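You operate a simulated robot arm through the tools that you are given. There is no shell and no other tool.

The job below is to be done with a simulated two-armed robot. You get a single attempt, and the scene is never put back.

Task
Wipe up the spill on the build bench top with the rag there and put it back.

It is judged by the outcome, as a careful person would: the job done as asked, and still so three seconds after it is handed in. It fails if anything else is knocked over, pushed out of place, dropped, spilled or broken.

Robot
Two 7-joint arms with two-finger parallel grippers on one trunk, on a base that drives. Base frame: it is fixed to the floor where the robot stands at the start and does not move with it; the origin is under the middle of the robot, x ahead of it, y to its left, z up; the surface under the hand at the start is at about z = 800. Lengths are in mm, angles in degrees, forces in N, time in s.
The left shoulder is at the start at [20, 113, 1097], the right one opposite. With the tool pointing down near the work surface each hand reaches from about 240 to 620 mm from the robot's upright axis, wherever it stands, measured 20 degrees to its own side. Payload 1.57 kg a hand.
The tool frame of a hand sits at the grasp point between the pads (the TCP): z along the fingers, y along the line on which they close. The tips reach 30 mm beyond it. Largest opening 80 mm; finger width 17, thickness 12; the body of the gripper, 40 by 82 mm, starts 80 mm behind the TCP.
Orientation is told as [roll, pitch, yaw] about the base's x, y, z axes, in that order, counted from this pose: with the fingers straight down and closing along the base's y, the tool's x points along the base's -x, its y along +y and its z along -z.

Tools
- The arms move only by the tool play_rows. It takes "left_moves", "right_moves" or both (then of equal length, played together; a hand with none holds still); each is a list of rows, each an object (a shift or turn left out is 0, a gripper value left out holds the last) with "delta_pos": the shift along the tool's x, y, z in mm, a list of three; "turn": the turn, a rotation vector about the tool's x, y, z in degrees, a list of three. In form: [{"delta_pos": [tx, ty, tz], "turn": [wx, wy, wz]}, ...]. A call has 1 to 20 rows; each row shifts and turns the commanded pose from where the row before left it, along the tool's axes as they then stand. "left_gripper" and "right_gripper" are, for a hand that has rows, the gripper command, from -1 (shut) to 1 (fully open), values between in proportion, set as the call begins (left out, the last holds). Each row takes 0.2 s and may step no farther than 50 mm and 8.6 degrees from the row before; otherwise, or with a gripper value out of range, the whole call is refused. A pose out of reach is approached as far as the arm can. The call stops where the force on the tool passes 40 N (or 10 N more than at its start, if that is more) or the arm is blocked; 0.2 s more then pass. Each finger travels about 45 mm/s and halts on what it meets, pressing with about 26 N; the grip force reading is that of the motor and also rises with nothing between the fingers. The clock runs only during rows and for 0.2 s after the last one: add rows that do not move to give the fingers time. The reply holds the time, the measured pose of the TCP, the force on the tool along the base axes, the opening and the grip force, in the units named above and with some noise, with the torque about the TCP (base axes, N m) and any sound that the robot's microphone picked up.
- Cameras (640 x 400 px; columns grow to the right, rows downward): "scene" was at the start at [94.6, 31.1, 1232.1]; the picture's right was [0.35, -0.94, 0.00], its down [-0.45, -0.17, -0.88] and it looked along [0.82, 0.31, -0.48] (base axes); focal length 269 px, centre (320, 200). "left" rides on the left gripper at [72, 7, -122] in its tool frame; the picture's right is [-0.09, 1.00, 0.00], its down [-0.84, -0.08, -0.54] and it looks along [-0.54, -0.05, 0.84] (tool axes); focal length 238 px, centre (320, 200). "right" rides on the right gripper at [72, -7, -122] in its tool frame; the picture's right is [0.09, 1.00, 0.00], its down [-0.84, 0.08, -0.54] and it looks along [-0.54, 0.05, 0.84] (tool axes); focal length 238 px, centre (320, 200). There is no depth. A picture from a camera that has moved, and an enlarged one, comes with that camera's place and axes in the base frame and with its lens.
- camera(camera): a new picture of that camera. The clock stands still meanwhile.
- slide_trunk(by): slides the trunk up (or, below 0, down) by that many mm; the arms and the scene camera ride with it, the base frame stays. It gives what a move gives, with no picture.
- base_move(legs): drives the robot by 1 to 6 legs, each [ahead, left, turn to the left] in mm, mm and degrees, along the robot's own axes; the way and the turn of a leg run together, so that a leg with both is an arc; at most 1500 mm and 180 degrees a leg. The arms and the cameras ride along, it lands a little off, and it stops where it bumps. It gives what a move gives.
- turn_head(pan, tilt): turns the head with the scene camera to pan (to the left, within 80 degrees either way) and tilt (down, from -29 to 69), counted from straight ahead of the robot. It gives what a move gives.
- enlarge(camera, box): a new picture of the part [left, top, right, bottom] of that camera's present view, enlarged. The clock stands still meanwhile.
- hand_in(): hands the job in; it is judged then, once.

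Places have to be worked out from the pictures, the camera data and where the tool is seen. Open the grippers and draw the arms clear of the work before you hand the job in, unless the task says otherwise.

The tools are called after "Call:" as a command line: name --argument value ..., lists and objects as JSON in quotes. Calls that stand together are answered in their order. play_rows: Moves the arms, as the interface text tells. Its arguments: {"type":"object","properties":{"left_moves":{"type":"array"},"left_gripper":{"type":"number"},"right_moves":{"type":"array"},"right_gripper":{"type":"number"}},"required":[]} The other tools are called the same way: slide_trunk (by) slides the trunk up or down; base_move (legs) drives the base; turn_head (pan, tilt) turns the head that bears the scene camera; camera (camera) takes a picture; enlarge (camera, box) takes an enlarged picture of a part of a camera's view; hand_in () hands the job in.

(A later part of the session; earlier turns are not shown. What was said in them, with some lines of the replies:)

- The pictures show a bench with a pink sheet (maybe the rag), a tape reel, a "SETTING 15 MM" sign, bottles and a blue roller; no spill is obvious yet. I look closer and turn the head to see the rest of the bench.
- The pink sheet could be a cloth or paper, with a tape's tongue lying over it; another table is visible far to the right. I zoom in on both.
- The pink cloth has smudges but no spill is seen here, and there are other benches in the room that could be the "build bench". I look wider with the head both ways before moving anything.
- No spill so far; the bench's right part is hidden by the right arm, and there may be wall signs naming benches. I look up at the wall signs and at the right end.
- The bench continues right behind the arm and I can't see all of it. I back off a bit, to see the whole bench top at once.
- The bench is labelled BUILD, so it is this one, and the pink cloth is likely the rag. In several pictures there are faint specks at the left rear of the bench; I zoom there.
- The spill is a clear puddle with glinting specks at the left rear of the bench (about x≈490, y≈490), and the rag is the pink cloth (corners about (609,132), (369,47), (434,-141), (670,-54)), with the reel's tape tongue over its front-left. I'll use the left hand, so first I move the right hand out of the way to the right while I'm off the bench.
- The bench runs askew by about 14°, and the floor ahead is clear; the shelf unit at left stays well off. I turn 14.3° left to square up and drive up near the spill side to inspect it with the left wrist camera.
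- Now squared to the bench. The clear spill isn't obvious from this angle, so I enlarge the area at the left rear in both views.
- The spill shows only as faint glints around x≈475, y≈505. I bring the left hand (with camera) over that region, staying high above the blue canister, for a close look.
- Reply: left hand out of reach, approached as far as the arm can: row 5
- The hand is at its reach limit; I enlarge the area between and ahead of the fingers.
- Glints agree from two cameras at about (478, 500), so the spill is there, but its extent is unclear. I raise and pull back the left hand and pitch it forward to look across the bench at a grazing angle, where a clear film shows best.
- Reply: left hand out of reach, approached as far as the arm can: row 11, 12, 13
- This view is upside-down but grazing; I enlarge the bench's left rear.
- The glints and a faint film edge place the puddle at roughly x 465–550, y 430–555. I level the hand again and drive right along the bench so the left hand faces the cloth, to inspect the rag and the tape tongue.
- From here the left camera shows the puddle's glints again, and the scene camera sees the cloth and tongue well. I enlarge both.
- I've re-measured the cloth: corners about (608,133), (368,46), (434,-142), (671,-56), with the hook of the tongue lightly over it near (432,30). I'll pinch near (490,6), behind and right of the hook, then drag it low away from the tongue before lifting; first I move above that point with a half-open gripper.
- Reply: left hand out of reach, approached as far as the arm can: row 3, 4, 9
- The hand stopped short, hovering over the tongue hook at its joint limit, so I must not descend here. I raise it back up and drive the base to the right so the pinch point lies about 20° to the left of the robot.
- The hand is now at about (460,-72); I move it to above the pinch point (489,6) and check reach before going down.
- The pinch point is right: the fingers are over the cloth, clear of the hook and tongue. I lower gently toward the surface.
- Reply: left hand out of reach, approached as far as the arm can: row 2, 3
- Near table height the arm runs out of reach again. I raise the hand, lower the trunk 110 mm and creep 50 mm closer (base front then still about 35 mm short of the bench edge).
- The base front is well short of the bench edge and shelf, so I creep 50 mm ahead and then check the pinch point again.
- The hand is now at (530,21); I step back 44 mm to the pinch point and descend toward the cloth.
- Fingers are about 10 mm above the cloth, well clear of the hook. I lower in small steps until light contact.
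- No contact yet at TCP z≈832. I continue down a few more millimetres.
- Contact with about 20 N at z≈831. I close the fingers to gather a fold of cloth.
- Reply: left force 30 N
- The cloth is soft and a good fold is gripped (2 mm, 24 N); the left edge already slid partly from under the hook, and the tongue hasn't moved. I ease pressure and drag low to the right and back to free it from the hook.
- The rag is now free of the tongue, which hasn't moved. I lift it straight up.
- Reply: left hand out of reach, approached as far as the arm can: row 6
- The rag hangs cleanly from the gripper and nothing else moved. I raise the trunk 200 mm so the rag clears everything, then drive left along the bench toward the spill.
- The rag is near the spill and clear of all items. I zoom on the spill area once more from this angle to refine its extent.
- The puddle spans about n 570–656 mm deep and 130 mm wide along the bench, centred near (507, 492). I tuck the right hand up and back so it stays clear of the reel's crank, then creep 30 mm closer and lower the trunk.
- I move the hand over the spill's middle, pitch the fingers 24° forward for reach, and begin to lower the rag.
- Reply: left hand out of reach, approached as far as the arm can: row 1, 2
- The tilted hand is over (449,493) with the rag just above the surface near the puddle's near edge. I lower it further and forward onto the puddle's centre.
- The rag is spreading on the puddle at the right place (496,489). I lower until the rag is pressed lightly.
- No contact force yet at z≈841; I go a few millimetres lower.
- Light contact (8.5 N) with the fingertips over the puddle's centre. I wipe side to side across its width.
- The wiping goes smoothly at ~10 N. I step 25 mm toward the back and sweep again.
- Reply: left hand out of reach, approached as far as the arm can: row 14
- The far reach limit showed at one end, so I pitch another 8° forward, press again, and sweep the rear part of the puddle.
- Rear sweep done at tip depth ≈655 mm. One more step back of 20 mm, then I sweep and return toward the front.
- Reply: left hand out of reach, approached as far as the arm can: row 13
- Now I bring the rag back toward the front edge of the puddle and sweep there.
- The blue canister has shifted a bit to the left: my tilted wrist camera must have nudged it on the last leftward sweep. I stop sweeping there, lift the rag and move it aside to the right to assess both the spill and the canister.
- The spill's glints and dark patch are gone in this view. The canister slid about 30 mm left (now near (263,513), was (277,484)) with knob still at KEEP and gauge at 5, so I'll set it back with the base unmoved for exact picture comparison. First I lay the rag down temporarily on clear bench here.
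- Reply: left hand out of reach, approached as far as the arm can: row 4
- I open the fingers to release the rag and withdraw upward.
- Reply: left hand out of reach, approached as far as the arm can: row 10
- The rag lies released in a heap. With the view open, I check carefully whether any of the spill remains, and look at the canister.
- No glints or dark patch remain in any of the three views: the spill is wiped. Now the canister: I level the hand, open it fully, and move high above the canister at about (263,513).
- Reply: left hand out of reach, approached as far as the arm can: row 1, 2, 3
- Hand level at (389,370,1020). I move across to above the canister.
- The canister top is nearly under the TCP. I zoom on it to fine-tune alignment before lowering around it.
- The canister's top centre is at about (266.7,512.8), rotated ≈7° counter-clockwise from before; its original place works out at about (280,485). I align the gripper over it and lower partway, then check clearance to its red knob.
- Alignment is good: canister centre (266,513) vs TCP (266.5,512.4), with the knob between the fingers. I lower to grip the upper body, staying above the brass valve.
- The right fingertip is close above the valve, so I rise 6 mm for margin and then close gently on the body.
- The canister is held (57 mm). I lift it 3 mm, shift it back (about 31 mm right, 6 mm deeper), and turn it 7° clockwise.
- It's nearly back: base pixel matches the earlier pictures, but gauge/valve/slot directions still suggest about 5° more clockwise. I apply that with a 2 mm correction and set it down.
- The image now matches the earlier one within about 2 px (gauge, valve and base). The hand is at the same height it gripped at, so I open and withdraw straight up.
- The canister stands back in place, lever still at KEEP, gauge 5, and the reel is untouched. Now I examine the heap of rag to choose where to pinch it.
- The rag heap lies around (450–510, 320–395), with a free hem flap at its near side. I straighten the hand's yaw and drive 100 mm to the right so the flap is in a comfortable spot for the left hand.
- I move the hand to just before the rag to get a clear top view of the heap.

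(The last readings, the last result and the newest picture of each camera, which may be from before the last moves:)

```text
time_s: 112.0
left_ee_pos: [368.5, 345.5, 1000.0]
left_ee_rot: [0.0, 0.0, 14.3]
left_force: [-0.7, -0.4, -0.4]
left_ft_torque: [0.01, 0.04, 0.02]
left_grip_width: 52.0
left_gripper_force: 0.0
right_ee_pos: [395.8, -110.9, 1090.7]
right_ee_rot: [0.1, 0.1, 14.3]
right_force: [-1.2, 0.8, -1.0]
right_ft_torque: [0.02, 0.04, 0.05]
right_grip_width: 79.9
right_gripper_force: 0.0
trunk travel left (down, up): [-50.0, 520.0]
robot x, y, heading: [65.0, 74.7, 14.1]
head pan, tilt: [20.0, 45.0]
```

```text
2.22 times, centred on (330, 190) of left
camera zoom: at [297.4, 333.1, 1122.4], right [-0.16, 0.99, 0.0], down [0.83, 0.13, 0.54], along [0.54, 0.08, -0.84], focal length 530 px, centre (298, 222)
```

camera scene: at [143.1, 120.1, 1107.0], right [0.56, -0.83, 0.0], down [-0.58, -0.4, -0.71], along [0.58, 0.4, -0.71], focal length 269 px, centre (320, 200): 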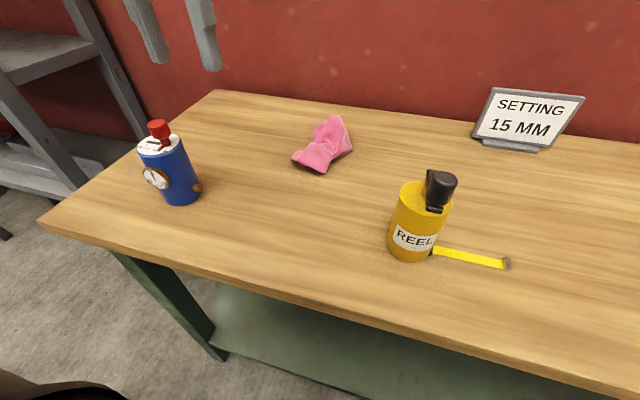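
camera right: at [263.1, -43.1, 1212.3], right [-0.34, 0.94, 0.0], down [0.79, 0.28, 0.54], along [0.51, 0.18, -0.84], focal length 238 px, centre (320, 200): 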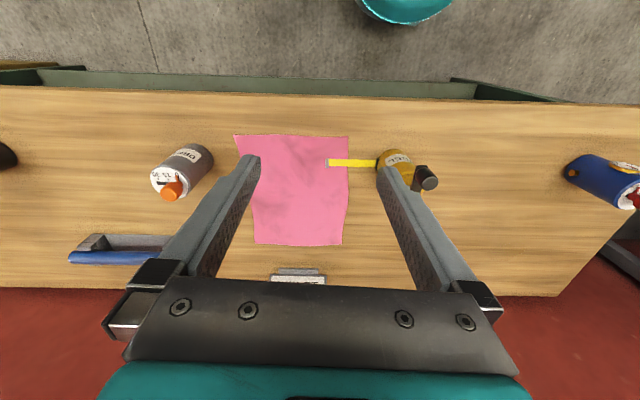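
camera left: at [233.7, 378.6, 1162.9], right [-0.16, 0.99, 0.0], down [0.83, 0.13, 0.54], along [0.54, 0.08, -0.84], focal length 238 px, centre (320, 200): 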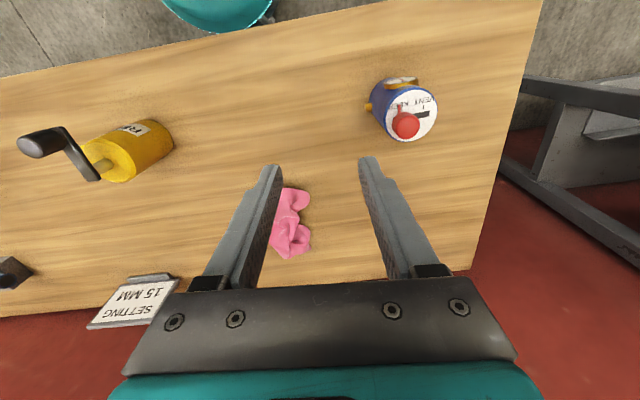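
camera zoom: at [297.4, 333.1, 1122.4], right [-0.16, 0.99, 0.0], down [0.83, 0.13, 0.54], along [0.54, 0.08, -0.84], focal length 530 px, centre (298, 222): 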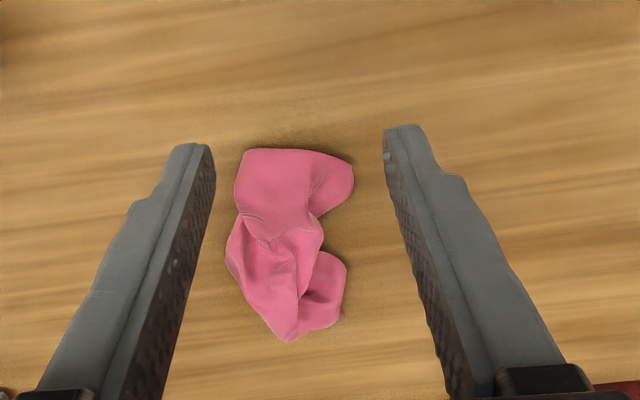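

From above, the near flap is centred about (465,350), some 70 mm wide. I move over it with a 40 mm opening and descend.

Call:
play_rows --left_moves '[{"delta_pos": [-31.5, -6, 0]}, {"delta_pos": [-31.5, -6, 0]}, {"delta_pos": [-31.5, -6, 0]}, {"delta_pos": [0, 0, 35]}, {"delta_pos": [0, 0, 35]}, {"delta_pos": [0, 0, 35]}, {"delta_pos": [0, 0, 35]}, {"delta_pos": [0, 0, 0]}]' --left_gripper 0.05

Call:
camera --camera "left"

Call:
enlarge --camera "scene" --box '[250, 80, 410, 200]'

```text
time_s: 113.8
left_ee_pos: [464.6, 352.6, 861.0]
left_ee_rot: [0.0, 0.0, 14.4]
left_force: [0.4, 0.0, 0.0]
left_ft_torque: [-0.03, 0.01, 0.0]
left_grip_width: 42.3
left_gripper_force: 0.0
right_ee_pos: [396.9, -112.1, 1090.7]
right_ee_rot: [0.1, -0.1, 14.3]
right_force: [-0.9, -0.1, 0.0]
right_ft_torque: [0.02, 0.0, 0.03]
right_grip_width: 80.2
right_gripper_force: 0.1
trunk travel left (down, up): [-50.0, 520.0]
robot x, y, heading: [63.8, 74.9, 14.3]
head pan, tilt: [20.0, 45.0]
```

```text
taken
camera left: at [393.4, 339.4, 981.8], right [-0.16, 0.99, 0.0], down [0.83, 0.13, 0.54], along [0.54, 0.08, -0.84], focal length 238 px, centre (320, 200)
```

left: 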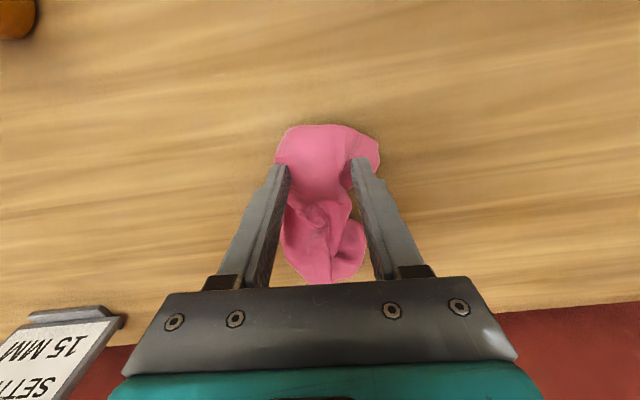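

```text
3.33 times, centred on (330, 140) of scene
camera zoom: at [143.0, 120.6, 1107.0], right [0.56, -0.83, 0.0], down [-0.58, -0.4, -0.71], along [0.58, 0.4, -0.71], focal length 898 px, centre (287, 400)
```

zoom: 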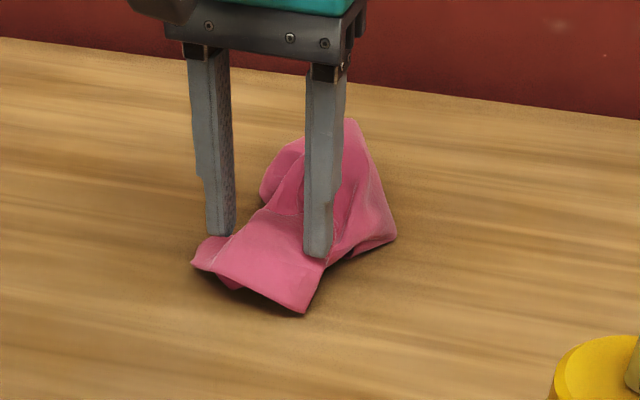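

The fingers straddle the flap well. I shift 10 mm nearer to its hem, descend to the bench, and close.

Call:
play_rows --left_moves '[{"delta_pos": [10, -2, 0]}, {"delta_pos": [0, 0, 14]}, {"delta_pos": [0, 0, 8]}, {"delta_pos": [0, 0, 5]}, {"delta_pos": [0, 0, 2]}, {"delta_pos": [0, 0, 0]}]'

```text
time_s: 115.2
left_ee_pos: [455.0, 345.7, 833.0]
left_ee_rot: [0.0, -0.3, 14.4]
left_force: [-1.4, 0.1, 12.1]
left_ft_torque: [0.04, -0.05, 0.03]
left_grip_width: 41.7
left_gripper_force: 0.0
right_ee_pos: [396.5, -112.6, 1090.5]
right_ee_rot: [0.0, 0.0, 14.4]
right_force: [-0.1, -0.4, -0.6]
right_ft_torque: [0.0, 0.0, 0.0]
right_grip_width: 80.2
right_gripper_force: 0.1
trunk travel left (down, up): [-50.0, 520.0]
robot x, y, heading: [63.3, 75.9, 14.3]
head pan, tilt: [20.0, 45.0]
```

Contact at about 12 N. I close the fingers on the flap.

Call:
play_rows --left_moves '[{"delta_pos": [0, 0, 0]}, {"delta_pos": [0, 0, 0]}, {"delta_pos": [0, 0, 0]}, {"delta_pos": [0, 0, 0]}, {"delta_pos": [0, 0, 0]}, {"delta_pos": [0, 0, 0]}]' --left_gripper -1

Call:
camera --camera "left"

Call:
enlarge --camera "scene" --box '[250, 80, 410, 200]'

```text
time_s: 116.5
left_ee_pos: [455.2, 345.6, 832.7]
left_ee_rot: [0.0, -0.2, 14.3]
left_force: [-2.4, 3.1, 23.1]
left_ft_torque: [0.1, -0.01, 0.02]
left_grip_width: 3.9
left_gripper_force: 24.8
right_ee_pos: [394.5, -111.9, 1090.5]
right_ee_rot: [0.0, -0.1, 14.3]
right_force: [0.4, 0.8, -0.4]
right_ft_torque: [-0.02, -0.03, -0.02]
right_grip_width: 80.1
right_gripper_force: 0.1
trunk travel left (down, up): [-50.0, 520.0]
robot x, y, heading: [67.4, 71.9, 14.3]
head pan, tilt: [20.0, 45.0]
```

```text
taken
camera left: at [382.8, 334.4, 955.0], right [-0.16, 0.99, 0.0], down [0.83, 0.13, 0.54], along [0.54, 0.09, -0.84], focal length 238 px, centre (320, 200)
```

left: 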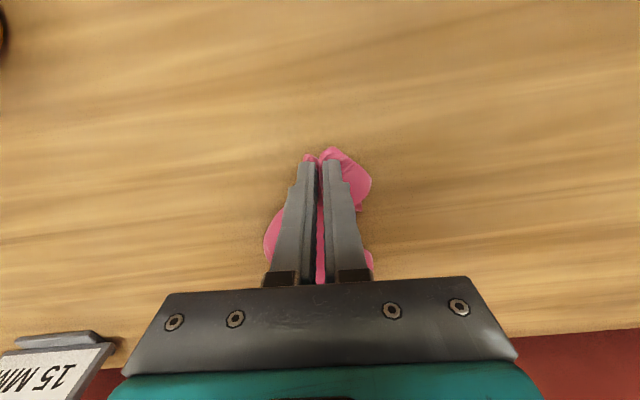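

```text
3.33 times, centred on (330, 140) of scene
camera zoom: at [141.8, 120.1, 1107.2], right [0.56, -0.83, 0.0], down [-0.58, -0.4, -0.71], along [0.59, 0.4, -0.71], focal length 898 px, centre (287, 400)
```

zoom: 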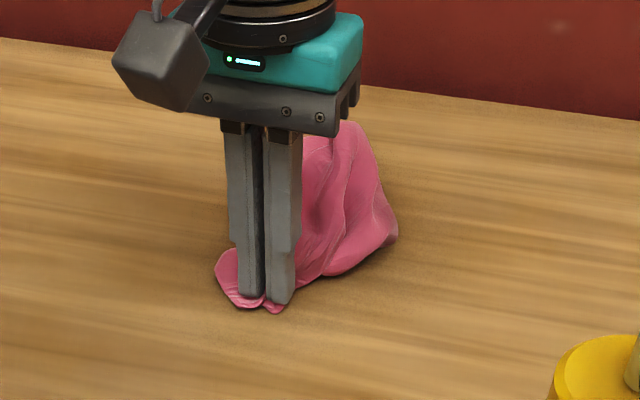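

The hem is gripped (4 mm of cloth, 25 N). I lift to see how it hangs.

Call:
play_rows --left_moves '[{"delta_pos": [0, 0, -25]}, {"delta_pos": [0, 0, -30]}, {"delta_pos": [0, 0, -35]}, {"delta_pos": [0, 0, -35]}, {"delta_pos": [0, 0, -35]}, {"delta_pos": [0, 0, -35]}, {"delta_pos": [0, 0, 0]}]'

Call:
slide_trunk --by 180

Call:
camera --camera "scene"

Call:
camera --camera "left"

```text
time_s: 118.2
left_ee_pos: [455.0, 346.8, 1025.3]
left_ee_rot: [-0.1, 0.0, 14.5]
left_force: [0.3, 0.0, 0.9]
left_ft_torque: [-0.01, 0.05, 0.02]
left_grip_width: 3.2
left_gripper_force: 25.2
right_ee_pos: [395.3, -111.1, 1090.1]
right_ee_rot: [-0.1, 0.0, 14.2]
right_force: [0.1, 0.4, -0.5]
right_ft_torque: [-0.01, 0.03, -0.03]
right_grip_width: 80.1
right_gripper_force: 0.1
trunk travel left (down, up): [-50.0, 520.0]
robot x, y, heading: [67.1, 71.9, 14.4]
head pan, tilt: [20.0, 45.0]
```

```text
time_s: 120.2
left_ee_pos: [454.7, 346.7, 1205.9]
left_ee_rot: [-0.1, 0.0, 14.3]
left_force: [0.5, 0.0, -0.7]
left_ft_torque: [0.01, 0.0, 0.04]
left_grip_width: 3.3
left_gripper_force: 24.4
right_ee_pos: [396.0, -111.5, 1270.9]
right_ee_rot: [0.0, -0.1, 14.2]
right_force: [-0.2, -0.8, -0.5]
right_ft_torque: [-0.03, 0.01, 0.0]
right_grip_width: 79.9
right_gripper_force: 0.1
trunk travel left (down, up): [-230.0, 340.0]
robot x, y, heading: [71.5, 71.9, 14.3]
head pan, tilt: [20.0, 45.0]
```

```text
taken
camera scene: at [143.1, 120.6, 1286.9], right [0.56, -0.83, 0.0], down [-0.58, -0.4, -0.71], along [0.58, 0.4, -0.71], focal length 269 px, centre (320, 200)
```

scene: 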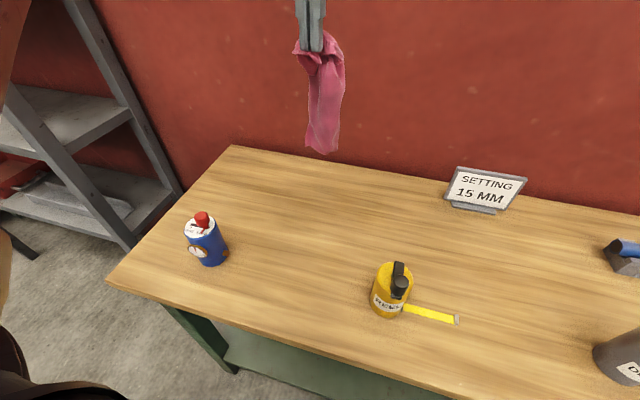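

```text
taken
camera left: at [383.4, 335.0, 1328.3], right [-0.16, 0.99, 0.0], down [0.83, 0.13, 0.54], along [0.54, 0.08, -0.84], focal length 238 px, centre (320, 200)
```

left: 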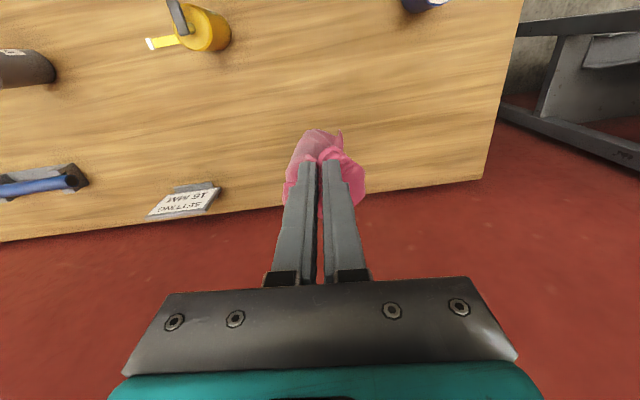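

The rag hangs as a long bundle ~150 mm. While here I double-check the wiped area from this height for any residue.

Call:
enlarge --camera "scene" --box '[200, 140, 400, 260]'

Call:
enlarge --camera "left" --box '[320, 0, 520, 200]'

```text
3.20 times, centred on (300, 200) of scene
camera zoom: at [143.1, 120.6, 1286.9], right [0.56, -0.83, 0.0], down [-0.58, -0.4, -0.71], along [0.58, 0.4, -0.71], focal length 862 px, centre (384, 200)
```

zoom: 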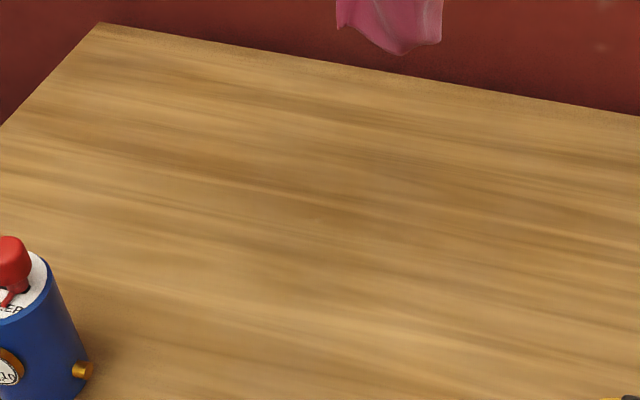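

```text
2.00 times, centred on (420, 100) of left
camera zoom: at [383.4, 335.0, 1328.3], right [-0.16, 0.99, 0.0], down [0.83, 0.13, 0.54], along [0.54, 0.08, -0.84], focal length 477 px, centre (120, 400)
```

zoom: 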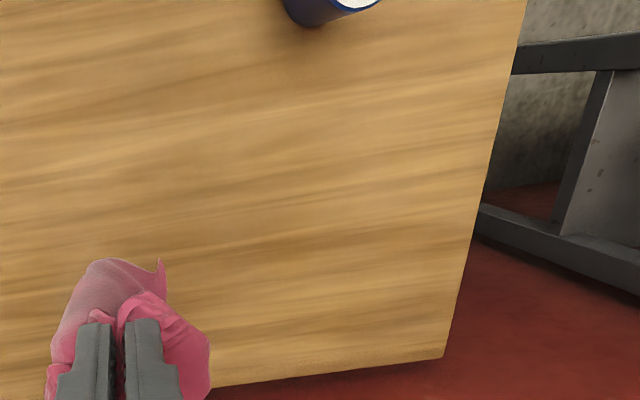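

The wiped area looks clean. I drive back along the bench to the rag's original place, rag held high.

Call:
base_move --legs '[[-28, -365, 0]]'

Call:
turn_head --pan 10 --tilt 45

Call:
camera --camera "scene"

```text
time_s: 122.5
left_ee_pos: [517.9, -13.9, 1207.2]
left_ee_rot: [-0.1, 0.0, 14.5]
left_force: [-1.3, 0.4, -0.4]
left_ft_torque: [0.04, 0.01, 0.04]
left_grip_width: 3.3
left_gripper_force: 24.5
right_ee_pos: [460.8, -472.9, 1269.3]
right_ee_rot: [0.1, 0.0, 14.4]
right_force: [-0.4, 0.3, 0.7]
right_ft_torque: [0.0, 0.0, 0.02]
right_grip_width: 79.7
right_gripper_force: 0.1
trunk travel left (down, up): [-230.0, 340.0]
robot x, y, heading: [131.0, -289.0, 14.3]
head pan, tilt: [20.0, 45.0]
```

```text
time_s: 123.2
left_ee_pos: [517.6, -12.6, 1206.6]
left_ee_rot: [-0.1, 0.1, 14.4]
left_force: [0.1, 0.0, 0.2]
left_ft_torque: [-0.04, 0.02, 0.0]
left_grip_width: 3.2
left_gripper_force: 24.2
right_ee_pos: [459.6, -472.1, 1269.5]
right_ee_rot: [0.0, 0.0, 14.4]
right_force: [0.7, 0.3, -0.5]
right_ft_torque: [-0.01, 0.0, -0.02]
right_grip_width: 80.0
right_gripper_force: 0.0
trunk travel left (down, up): [-230.0, 340.0]
robot x, y, heading: [129.6, -285.4, 14.5]
head pan, tilt: [10.0, 45.0]
```

```text
taken
camera scene: at [213.0, -252.5, 1287.0], right [0.41, -0.91, 0.0], down [-0.64, -0.29, -0.71], along [0.64, 0.29, -0.71], focal length 269 px, centre (320, 200)
```

scene: 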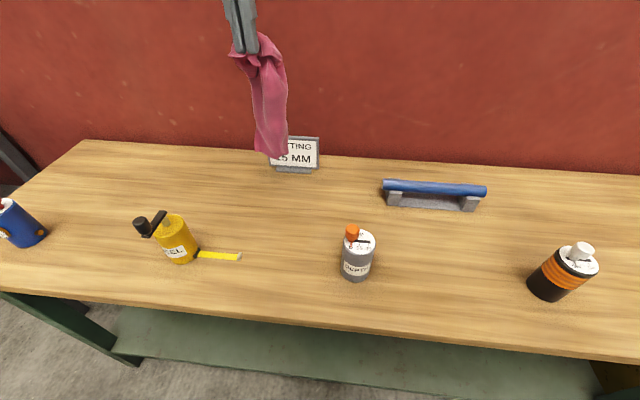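

The hand is right above the original spot, everything else unchanged. I lower the trunk, then move to the back of the rag's place to lay it out from back to front, right of the tape hook.

Call:
slide_trunk --by -180

Call:
play_rows --left_moves '[{"delta_pos": [-25, -4, 0]}, {"delta_pos": [-25, -4, 0]}, {"delta_pos": [-20, -4, 10]}, {"delta_pos": [0, 0, 10]}, {"delta_pos": [0, 0, 0]}]'

Call:
camera --camera "scene"

```text
time_s: 125.2
left_ee_pos: [518.7, -13.7, 1026.3]
left_ee_rot: [-0.2, -0.1, 14.4]
left_force: [-0.2, -0.4, -0.1]
left_ft_torque: [-0.01, 0.01, 0.01]
left_grip_width: 2.9
left_gripper_force: 24.2
right_ee_pos: [459.6, -473.4, 1089.6]
right_ee_rot: [-0.1, 0.0, 14.5]
right_force: [0.2, -0.1, 0.8]
right_ft_torque: [-0.01, -0.03, 0.0]
right_grip_width: 80.1
right_gripper_force: 0.1
trunk travel left (down, up): [-50.0, 520.0]
robot x, y, heading: [133.2, -286.3, 14.4]
head pan, tilt: [10.0, 45.0]
```

```text
time_s: 126.4
left_ee_pos: [528.3, 2.2, 1008.2]
left_ee_rot: [0.0, 0.0, 14.4]
left_force: [0.4, -1.1, 0.2]
left_ft_torque: [-0.01, 0.02, -0.04]
left_grip_width: 3.4
left_gripper_force: 24.9
left hand out of reach, approached as far as the arm can: row 1, 2, 3
right_ee_pos: [459.4, -473.1, 1088.6]
right_ee_rot: [-0.1, -0.1, 14.4]
right_force: [-0.3, 0.2, 0.5]
right_ft_torque: [0.02, 0.0, 0.0]
right_grip_width: 79.8
right_gripper_force: 0.1
trunk travel left (down, up): [-50.0, 520.0]
robot x, y, heading: [130.6, -285.2, 14.5]
head pan, tilt: [10.0, 45.0]
```

```text
taken
camera scene: at [213.1, -252.6, 1107.0], right [0.41, -0.91, 0.0], down [-0.64, -0.29, -0.71], along [0.64, 0.29, -0.71], focal length 269 px, centre (320, 200)
```

scene: 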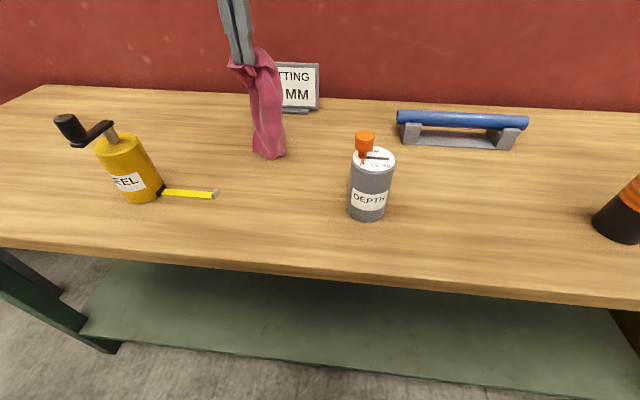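

At this height the arm can't go farther back, so I'll lay it front-to-back instead. I go to the front of the rag's place and lower until its tail touches.

Call:
play_rows --left_moves '[{"delta_pos": [32, -8, 0]}, {"delta_pos": [32, -8, 0]}, {"delta_pos": [30, -8, 0]}, {"delta_pos": [0, 0, 10]}, {"delta_pos": [0, 0, 10]}, {"delta_pos": [0, 0, 0]}, {"delta_pos": [0, 0, 0]}]'

Call:
camera --camera "scene"

```text
time_s: 128.0
left_ee_pos: [443.2, -43.6, 989.2]
left_ee_rot: [-0.2, -0.1, 14.4]
left_force: [-0.5, -0.1, -0.3]
left_ft_torque: [0.02, 0.0, 0.03]
left_grip_width: 3.4
left_gripper_force: 24.4
right_ee_pos: [460.6, -471.9, 1089.7]
right_ee_rot: [0.0, 0.0, 14.4]
right_force: [-0.3, 0.6, 0.5]
right_ft_torque: [-0.01, 0.0, -0.01]
right_grip_width: 79.9
right_gripper_force: 0.1
trunk travel left (down, up): [-50.0, 520.0]
robot x, y, heading: [131.0, -289.3, 14.6]
head pan, tilt: [10.0, 45.0]
```

```text
taken
camera scene: at [213.0, -252.6, 1107.0], right [0.41, -0.91, 0.0], down [-0.64, -0.29, -0.71], along [0.64, 0.29, -0.71], focal length 269 px, centre (320, 200)
```

scene: 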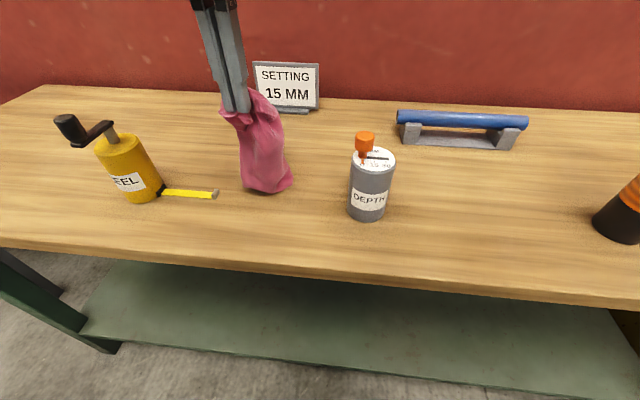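

The tail is about 25 mm above the bench, at the front of the rag's place and right of the hook. I touch down and lay the rag out toward the back in an arc.

Call:
play_rows --left_moves '[{"delta_pos": [0, 0, 19]}, {"delta_pos": [0, 0, 8]}, {"delta_pos": [-20, 0, 8]}, {"delta_pos": [-25, 0, 8]}, {"delta_pos": [-25, 0, 12]}, {"delta_pos": [-21, 0, 14]}, {"delta_pos": [-17, 0, 18]}, {"delta_pos": [-13, 0, 20]}, {"delta_pos": [-9, 0, 20]}, {"delta_pos": [-4, 0, 15]}, {"delta_pos": [0, 0, 0]}]'

Call:
camera --camera "scene"

Call:
camera --camera "left"

```text
time_s: 130.4
left_ee_pos: [557.7, -5.7, 847.5]
left_ee_rot: [-0.2, 0.0, 14.4]
left_force: [0.9, 0.8, -0.1]
left_ft_torque: [0.0, 0.0, 0.01]
left_grip_width: 3.4
left_gripper_force: 23.9
left hand out of reach, approached as far as the arm can: row 8, 9, 10
right_ee_pos: [459.0, -473.0, 1090.1]
right_ee_rot: [-0.1, 0.0, 14.4]
right_force: [-0.1, -0.4, 1.1]
right_ft_torque: [0.03, -0.02, -0.01]
right_grip_width: 79.9
right_gripper_force: 0.1
trunk travel left (down, up): [-50.0, 520.0]
robot x, y, heading: [129.4, -287.4, 14.4]
head pan, tilt: [10.0, 45.0]
```

```text
taken
camera scene: at [213.0, -252.6, 1107.0], right [0.41, -0.91, 0.0], down [-0.64, -0.29, -0.71], along [0.64, 0.29, -0.71], focal length 269 px, centre (320, 200)
```

scene: 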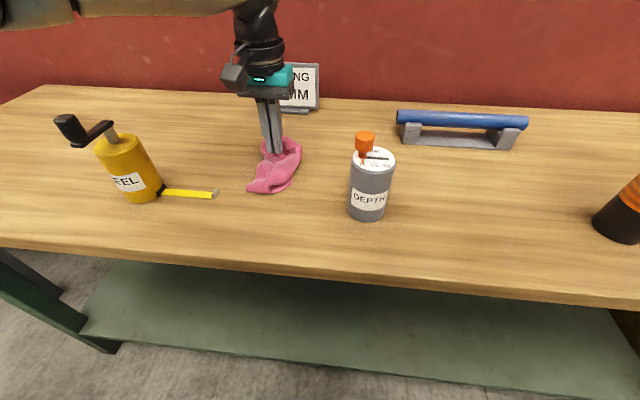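

```text
taken
camera left: at [486.0, -17.1, 968.9], right [-0.16, 0.99, 0.0], down [0.83, 0.13, 0.54], along [0.54, 0.08, -0.84], focal length 238 px, centre (320, 200)
```

left: 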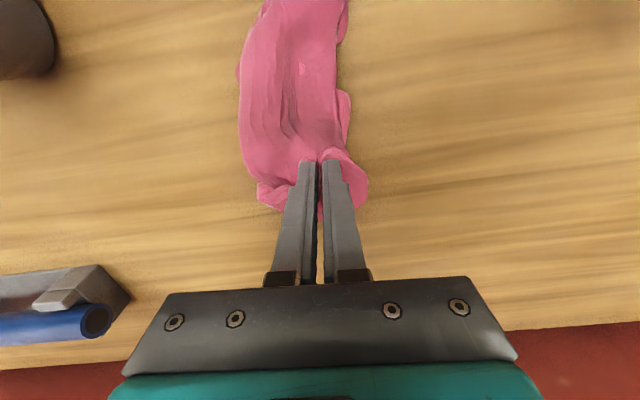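

The rag is laid out as a strip over its place. I lower a little more, release, and retreat upward to look at it.

Call:
play_rows --left_moves '[{"delta_pos": [0, 0, 5]}, {"delta_pos": [0, 0, 3]}, {"delta_pos": [0, 0, 0]}]'

Call:
play_rows --left_moves '[{"delta_pos": [0, 0, 0]}, {"delta_pos": [0, 0, 0]}, {"delta_pos": [0, 0, 0]}, {"delta_pos": [0, 0, -8]}, {"delta_pos": [0, 0, -20]}, {"delta_pos": [0, 0, -30]}, {"delta_pos": [0, 0, -30]}, {"delta_pos": [0, 0, -30]}, {"delta_pos": [20, 0, -30]}, {"delta_pos": [30, 0, 0]}, {"delta_pos": [0, 0, 0]}]' --left_gripper 0

Call:
camera --camera "scene"

Call:
enlarge --camera "scene" --box '[180, 110, 340, 230]'

Call:
camera --camera "left"

```text
time_s: 131.2
left_ee_pos: [556.2, -5.4, 839.6]
left_ee_rot: [-0.2, -0.1, 14.4]
left_force: [0.2, 0.2, 3.3]
left_ft_torque: [0.01, -0.07, 0.0]
left_grip_width: 3.2
left_gripper_force: 24.3
right_ee_pos: [458.7, -472.9, 1090.3]
right_ee_rot: [0.0, 0.1, 14.4]
right_force: [-0.2, -0.1, 0.6]
right_ft_torque: [-0.02, -0.02, 0.01]
right_grip_width: 80.1
right_gripper_force: 0.0
trunk travel left (down, up): [-50.0, 520.0]
robot x, y, heading: [131.1, -286.5, 14.3]
head pan, tilt: [10.0, 45.0]
```

```text
time_s: 133.6
left_ee_pos: [501.1, -16.4, 984.3]
left_ee_rot: [-0.1, 0.0, 14.4]
left_force: [0.9, 0.3, 0.3]
left_ft_torque: [-0.03, -0.01, -0.04]
left_grip_width: 40.0
left_gripper_force: 0.1
left hand out of reach, approached as far as the arm can: row 8
right_ee_pos: [459.7, -471.7, 1090.0]
right_ee_rot: [-0.2, 0.0, 14.5]
right_force: [-0.8, 0.2, 0.6]
right_ft_torque: [-0.02, 0.02, 0.01]
right_grip_width: 80.1
right_gripper_force: 0.0
trunk travel left (down, up): [-50.0, 520.0]
robot x, y, heading: [133.0, -289.7, 14.3]
head pan, tilt: [10.0, 45.0]
```

```text
taken
camera scene: at [213.0, -252.5, 1107.0], right [0.41, -0.91, 0.0], down [-0.64, -0.29, -0.71], along [0.64, 0.29, -0.71], focal length 269 px, centre (320, 200)
```

scene: 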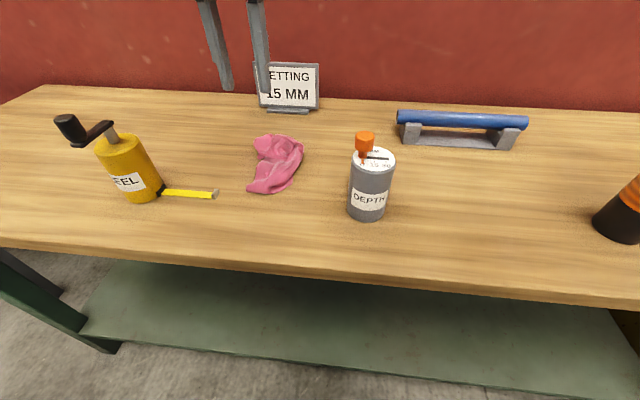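

```text
3.33 times, centred on (260, 170) of scene
camera zoom: at [213.0, -252.5, 1107.0], right [0.41, -0.91, 0.0], down [-0.64, -0.29, -0.71], along [0.64, 0.29, -0.71], focal length 898 px, centre (520, 300)
```

zoom: 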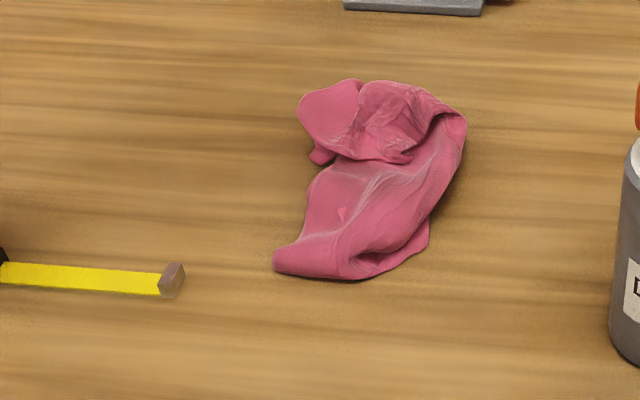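

```text
taken
camera left: at [429.9, -26.9, 1106.2], right [-0.16, 0.99, 0.0], down [0.83, 0.13, 0.54], along [0.54, 0.08, -0.84], focal length 238 px, centre (320, 200)
```

left: 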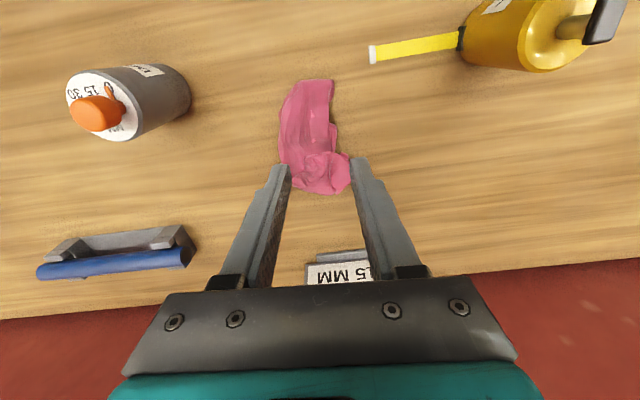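

The rag lies back at its place: centre about (530,-20) versus the original (520,-5), not touching the tape hook. I raise the trunk and back off to the earlier viewpoint, to compare the canister and everything else with my first pictures.

Call:
play_rows --left_moves '[{"delta_pos": [25, 0, -30]}, {"delta_pos": [25, 10, -20]}, {"delta_pos": [25, 20, 0]}, {"delta_pos": [0, 0, 0]}]' --left_gripper 1

Call:
slide_trunk --by 100

Call:
base_move --legs '[[-300, 0, 0], [0, 0, -14.3], [-242, 359, 0]]'

Call:
turn_head --pan 20 --tilt 30

Call:
camera --camera "scene"

Call:
enlarge --camera "scene" --box '[170, 140, 350, 260]'

Call:
enlarge --camera "scene" --box '[340, 140, 520, 260]'

```text
time_s: 134.6
left_ee_pos: [421.8, -5.5, 1033.6]
left_ee_rot: [-0.1, 0.0, 14.5]
left_force: [-0.7, -0.4, 0.1]
left_ft_torque: [-0.02, -0.04, -0.03]
left_grip_width: 79.8
left_gripper_force: 0.1
right_ee_pos: [459.6, -470.6, 1089.3]
right_ee_rot: [-0.1, 0.1, 14.4]
right_force: [-0.6, 0.8, -0.4]
right_ft_torque: [0.0, -0.03, 0.0]
right_grip_width: 80.0
right_gripper_force: 0.0
trunk travel left (down, up): [-50.0, 520.0]
robot x, y, heading: [129.6, -287.3, 14.1]
head pan, tilt: [10.0, 45.0]
```

```text
time_s: 135.9
left_ee_pos: [422.1, -5.7, 1135.0]
left_ee_rot: [-0.1, 0.0, 14.4]
left_force: [0.1, -0.6, -0.7]
left_ft_torque: [0.01, 0.01, 0.02]
left_grip_width: 79.9
left_gripper_force: 0.1
right_ee_pos: [459.7, -471.9, 1189.1]
right_ee_rot: [-0.1, 0.1, 14.4]
right_force: [0.5, -0.6, 0.4]
right_ft_torque: [-0.03, 0.0, -0.03]
right_grip_width: 80.1
right_gripper_force: 0.0
trunk travel left (down, up): [-150.0, 420.0]
robot x, y, heading: [128.6, -287.7, 14.1]
head pan, tilt: [10.0, 45.0]
```

```text
time_s: 141.1
left_ee_pos: [-53.9, 194.8, 1134.4]
left_ee_rot: [-0.1, -0.1, 0.3]
left_force: [-0.2, 0.1, 0.0]
left_ft_torque: [-0.02, -0.03, 0.02]
left_grip_width: 79.8
left_gripper_force: 0.0
right_ee_pos: [-131.9, -267.5, 1190.8]
right_ee_rot: [-0.2, 0.0, 0.4]
right_force: [0.1, 0.2, 0.0]
right_ft_torque: [-0.02, -0.02, 0.02]
right_grip_width: 80.1
right_gripper_force: 0.1
trunk travel left (down, up): [-150.0, 420.0]
robot x, y, heading: [-406.7, -5.0, 0.3]
head pan, tilt: [10.0, 45.0]
```

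```text
time_s: 141.9
left_ee_pos: [-55.3, 196.6, 1133.8]
left_ee_rot: [-0.1, 0.0, 0.4]
left_force: [-0.4, -0.3, -0.5]
left_ft_torque: [-0.02, 0.0, 0.03]
left_grip_width: 79.8
left_gripper_force: 0.1
right_ee_pos: [-132.2, -267.6, 1190.8]
right_ee_rot: [0.0, 0.0, 0.2]
right_force: [-0.4, 0.0, -0.4]
right_ft_torque: [-0.01, -0.04, 0.0]
right_grip_width: 80.0
right_gripper_force: 0.1
trunk travel left (down, up): [-150.0, 420.0]
robot x, y, heading: [-408.5, -9.1, 0.0]
head pan, tilt: [20.0, 30.0]
```

```text
taken
camera scene: at [-312.6, 22.1, 1229.5], right [0.35, -0.94, 0.0], down [-0.47, -0.17, -0.87], along [0.81, 0.3, -0.5], focal length 269 px, centre (320, 200)
```

scene: 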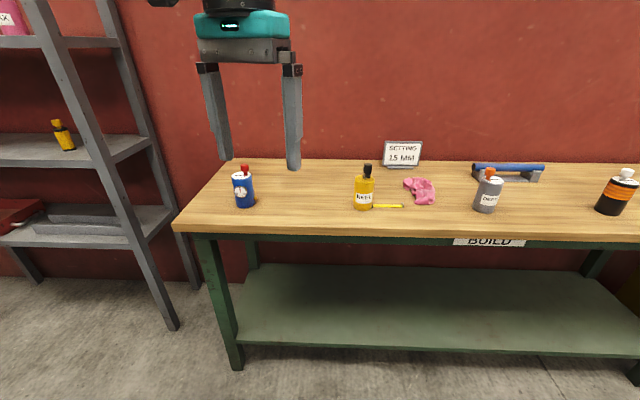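

```text
3.33 times, centred on (260, 200) of scene
camera zoom: at [-312.6, 22.1, 1229.5], right [0.35, -0.94, 0.0], down [-0.47, -0.17, -0.87], along [0.81, 0.3, -0.5], focal length 898 px, centre (520, 200)
```

zoom: 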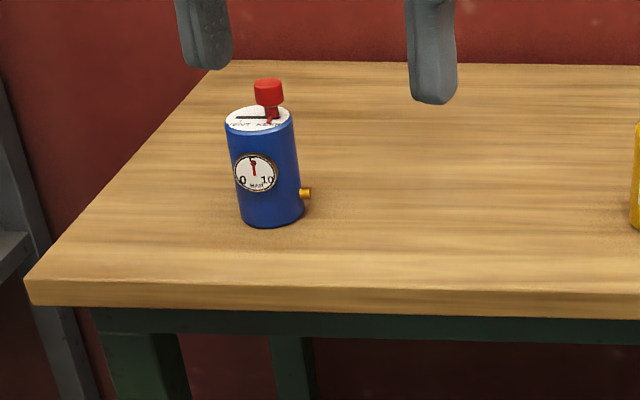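

```text
3.33 times, centred on (430, 200) of scene
camera zoom: at [-312.6, 22.1, 1229.5], right [0.35, -0.94, 0.0], down [-0.47, -0.17, -0.87], along [0.81, 0.3, -0.5], focal length 898 px, centre (-47, 200)
```

zoom: 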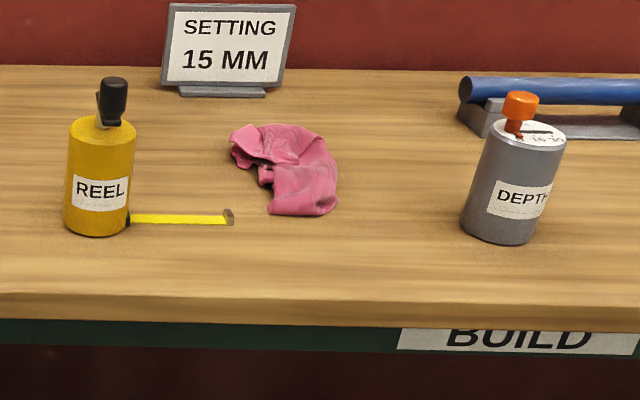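

Compared with my first pictures from this spot, the canister, reel, tongue, sign and DEPTH pot all match within a couple of pixels, and the rag lies at its place. One last high zoom on the wiped area before handing in.

Call:
enlarge --camera "scene" --box '[250, 160, 350, 220]'

Call:
enlarge --camera "left" --box '[240, 150, 440, 290]'

```text
6.40 times, centred on (300, 190) of scene
camera zoom: at [-312.6, 22.1, 1229.5], right [0.35, -0.94, 0.0], down [-0.47, -0.17, -0.87], along [0.81, 0.3, -0.5], focal length 1724 px, centre (448, 264)
```

zoom: 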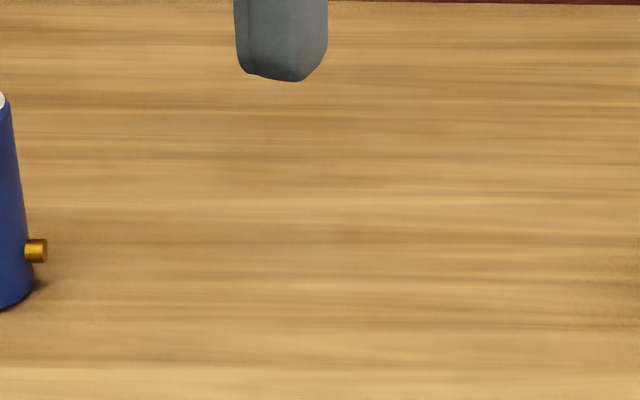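

```text
2.86 times, centred on (340, 220) of left
camera zoom: at [-126.6, 200.6, 1256.1], right [0.09, 1.0, 0.0], down [0.84, -0.07, 0.54], along [0.54, -0.05, -0.84], focal length 681 px, centre (263, 143)
```

zoom: 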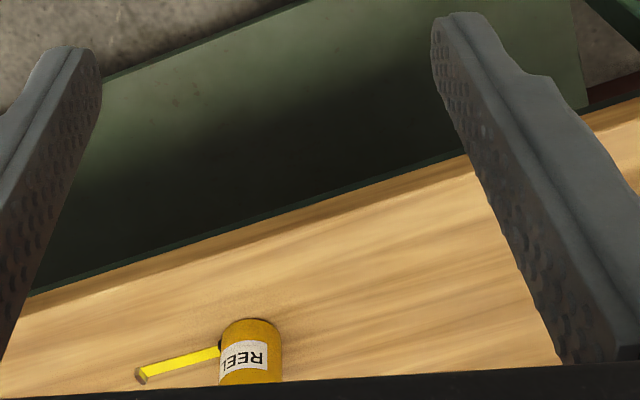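

The wiped area is clean from every angle, the rag is back at its place, the canister and all other items stand where they were, and both open grippers are well clear of the bench. I hand in the job.

Call:
hand_in

```text
The job is handed in.
```

I wiped up the spill on the build bench and put the rag back, but I nudged the blue canister along the way. I then handed the job in.

- **Spill:** The clear puddle at the left rear of the bench is gone. I checked from several angles afterwards and saw no glints or dark patch.
- **Rag:** Its centre is about 25 mm from where it was. It was flat at the start and is now bunched up. It lies beside the tape's hook instead of partly under it.
- **Blue canister:** On one sweep my wrist camera pushed it about 30 mm to the left and turned it slightly. I lifted it back, and against my first pictures it now sits within about 2 mm of its original place. Its lever is still at KEEP and its gauge still reads 5.
- **Everything else:** The reel and its tape, the sign and the DEPTH pot match my first pictures. Both grippers are open and well clear of the bench.
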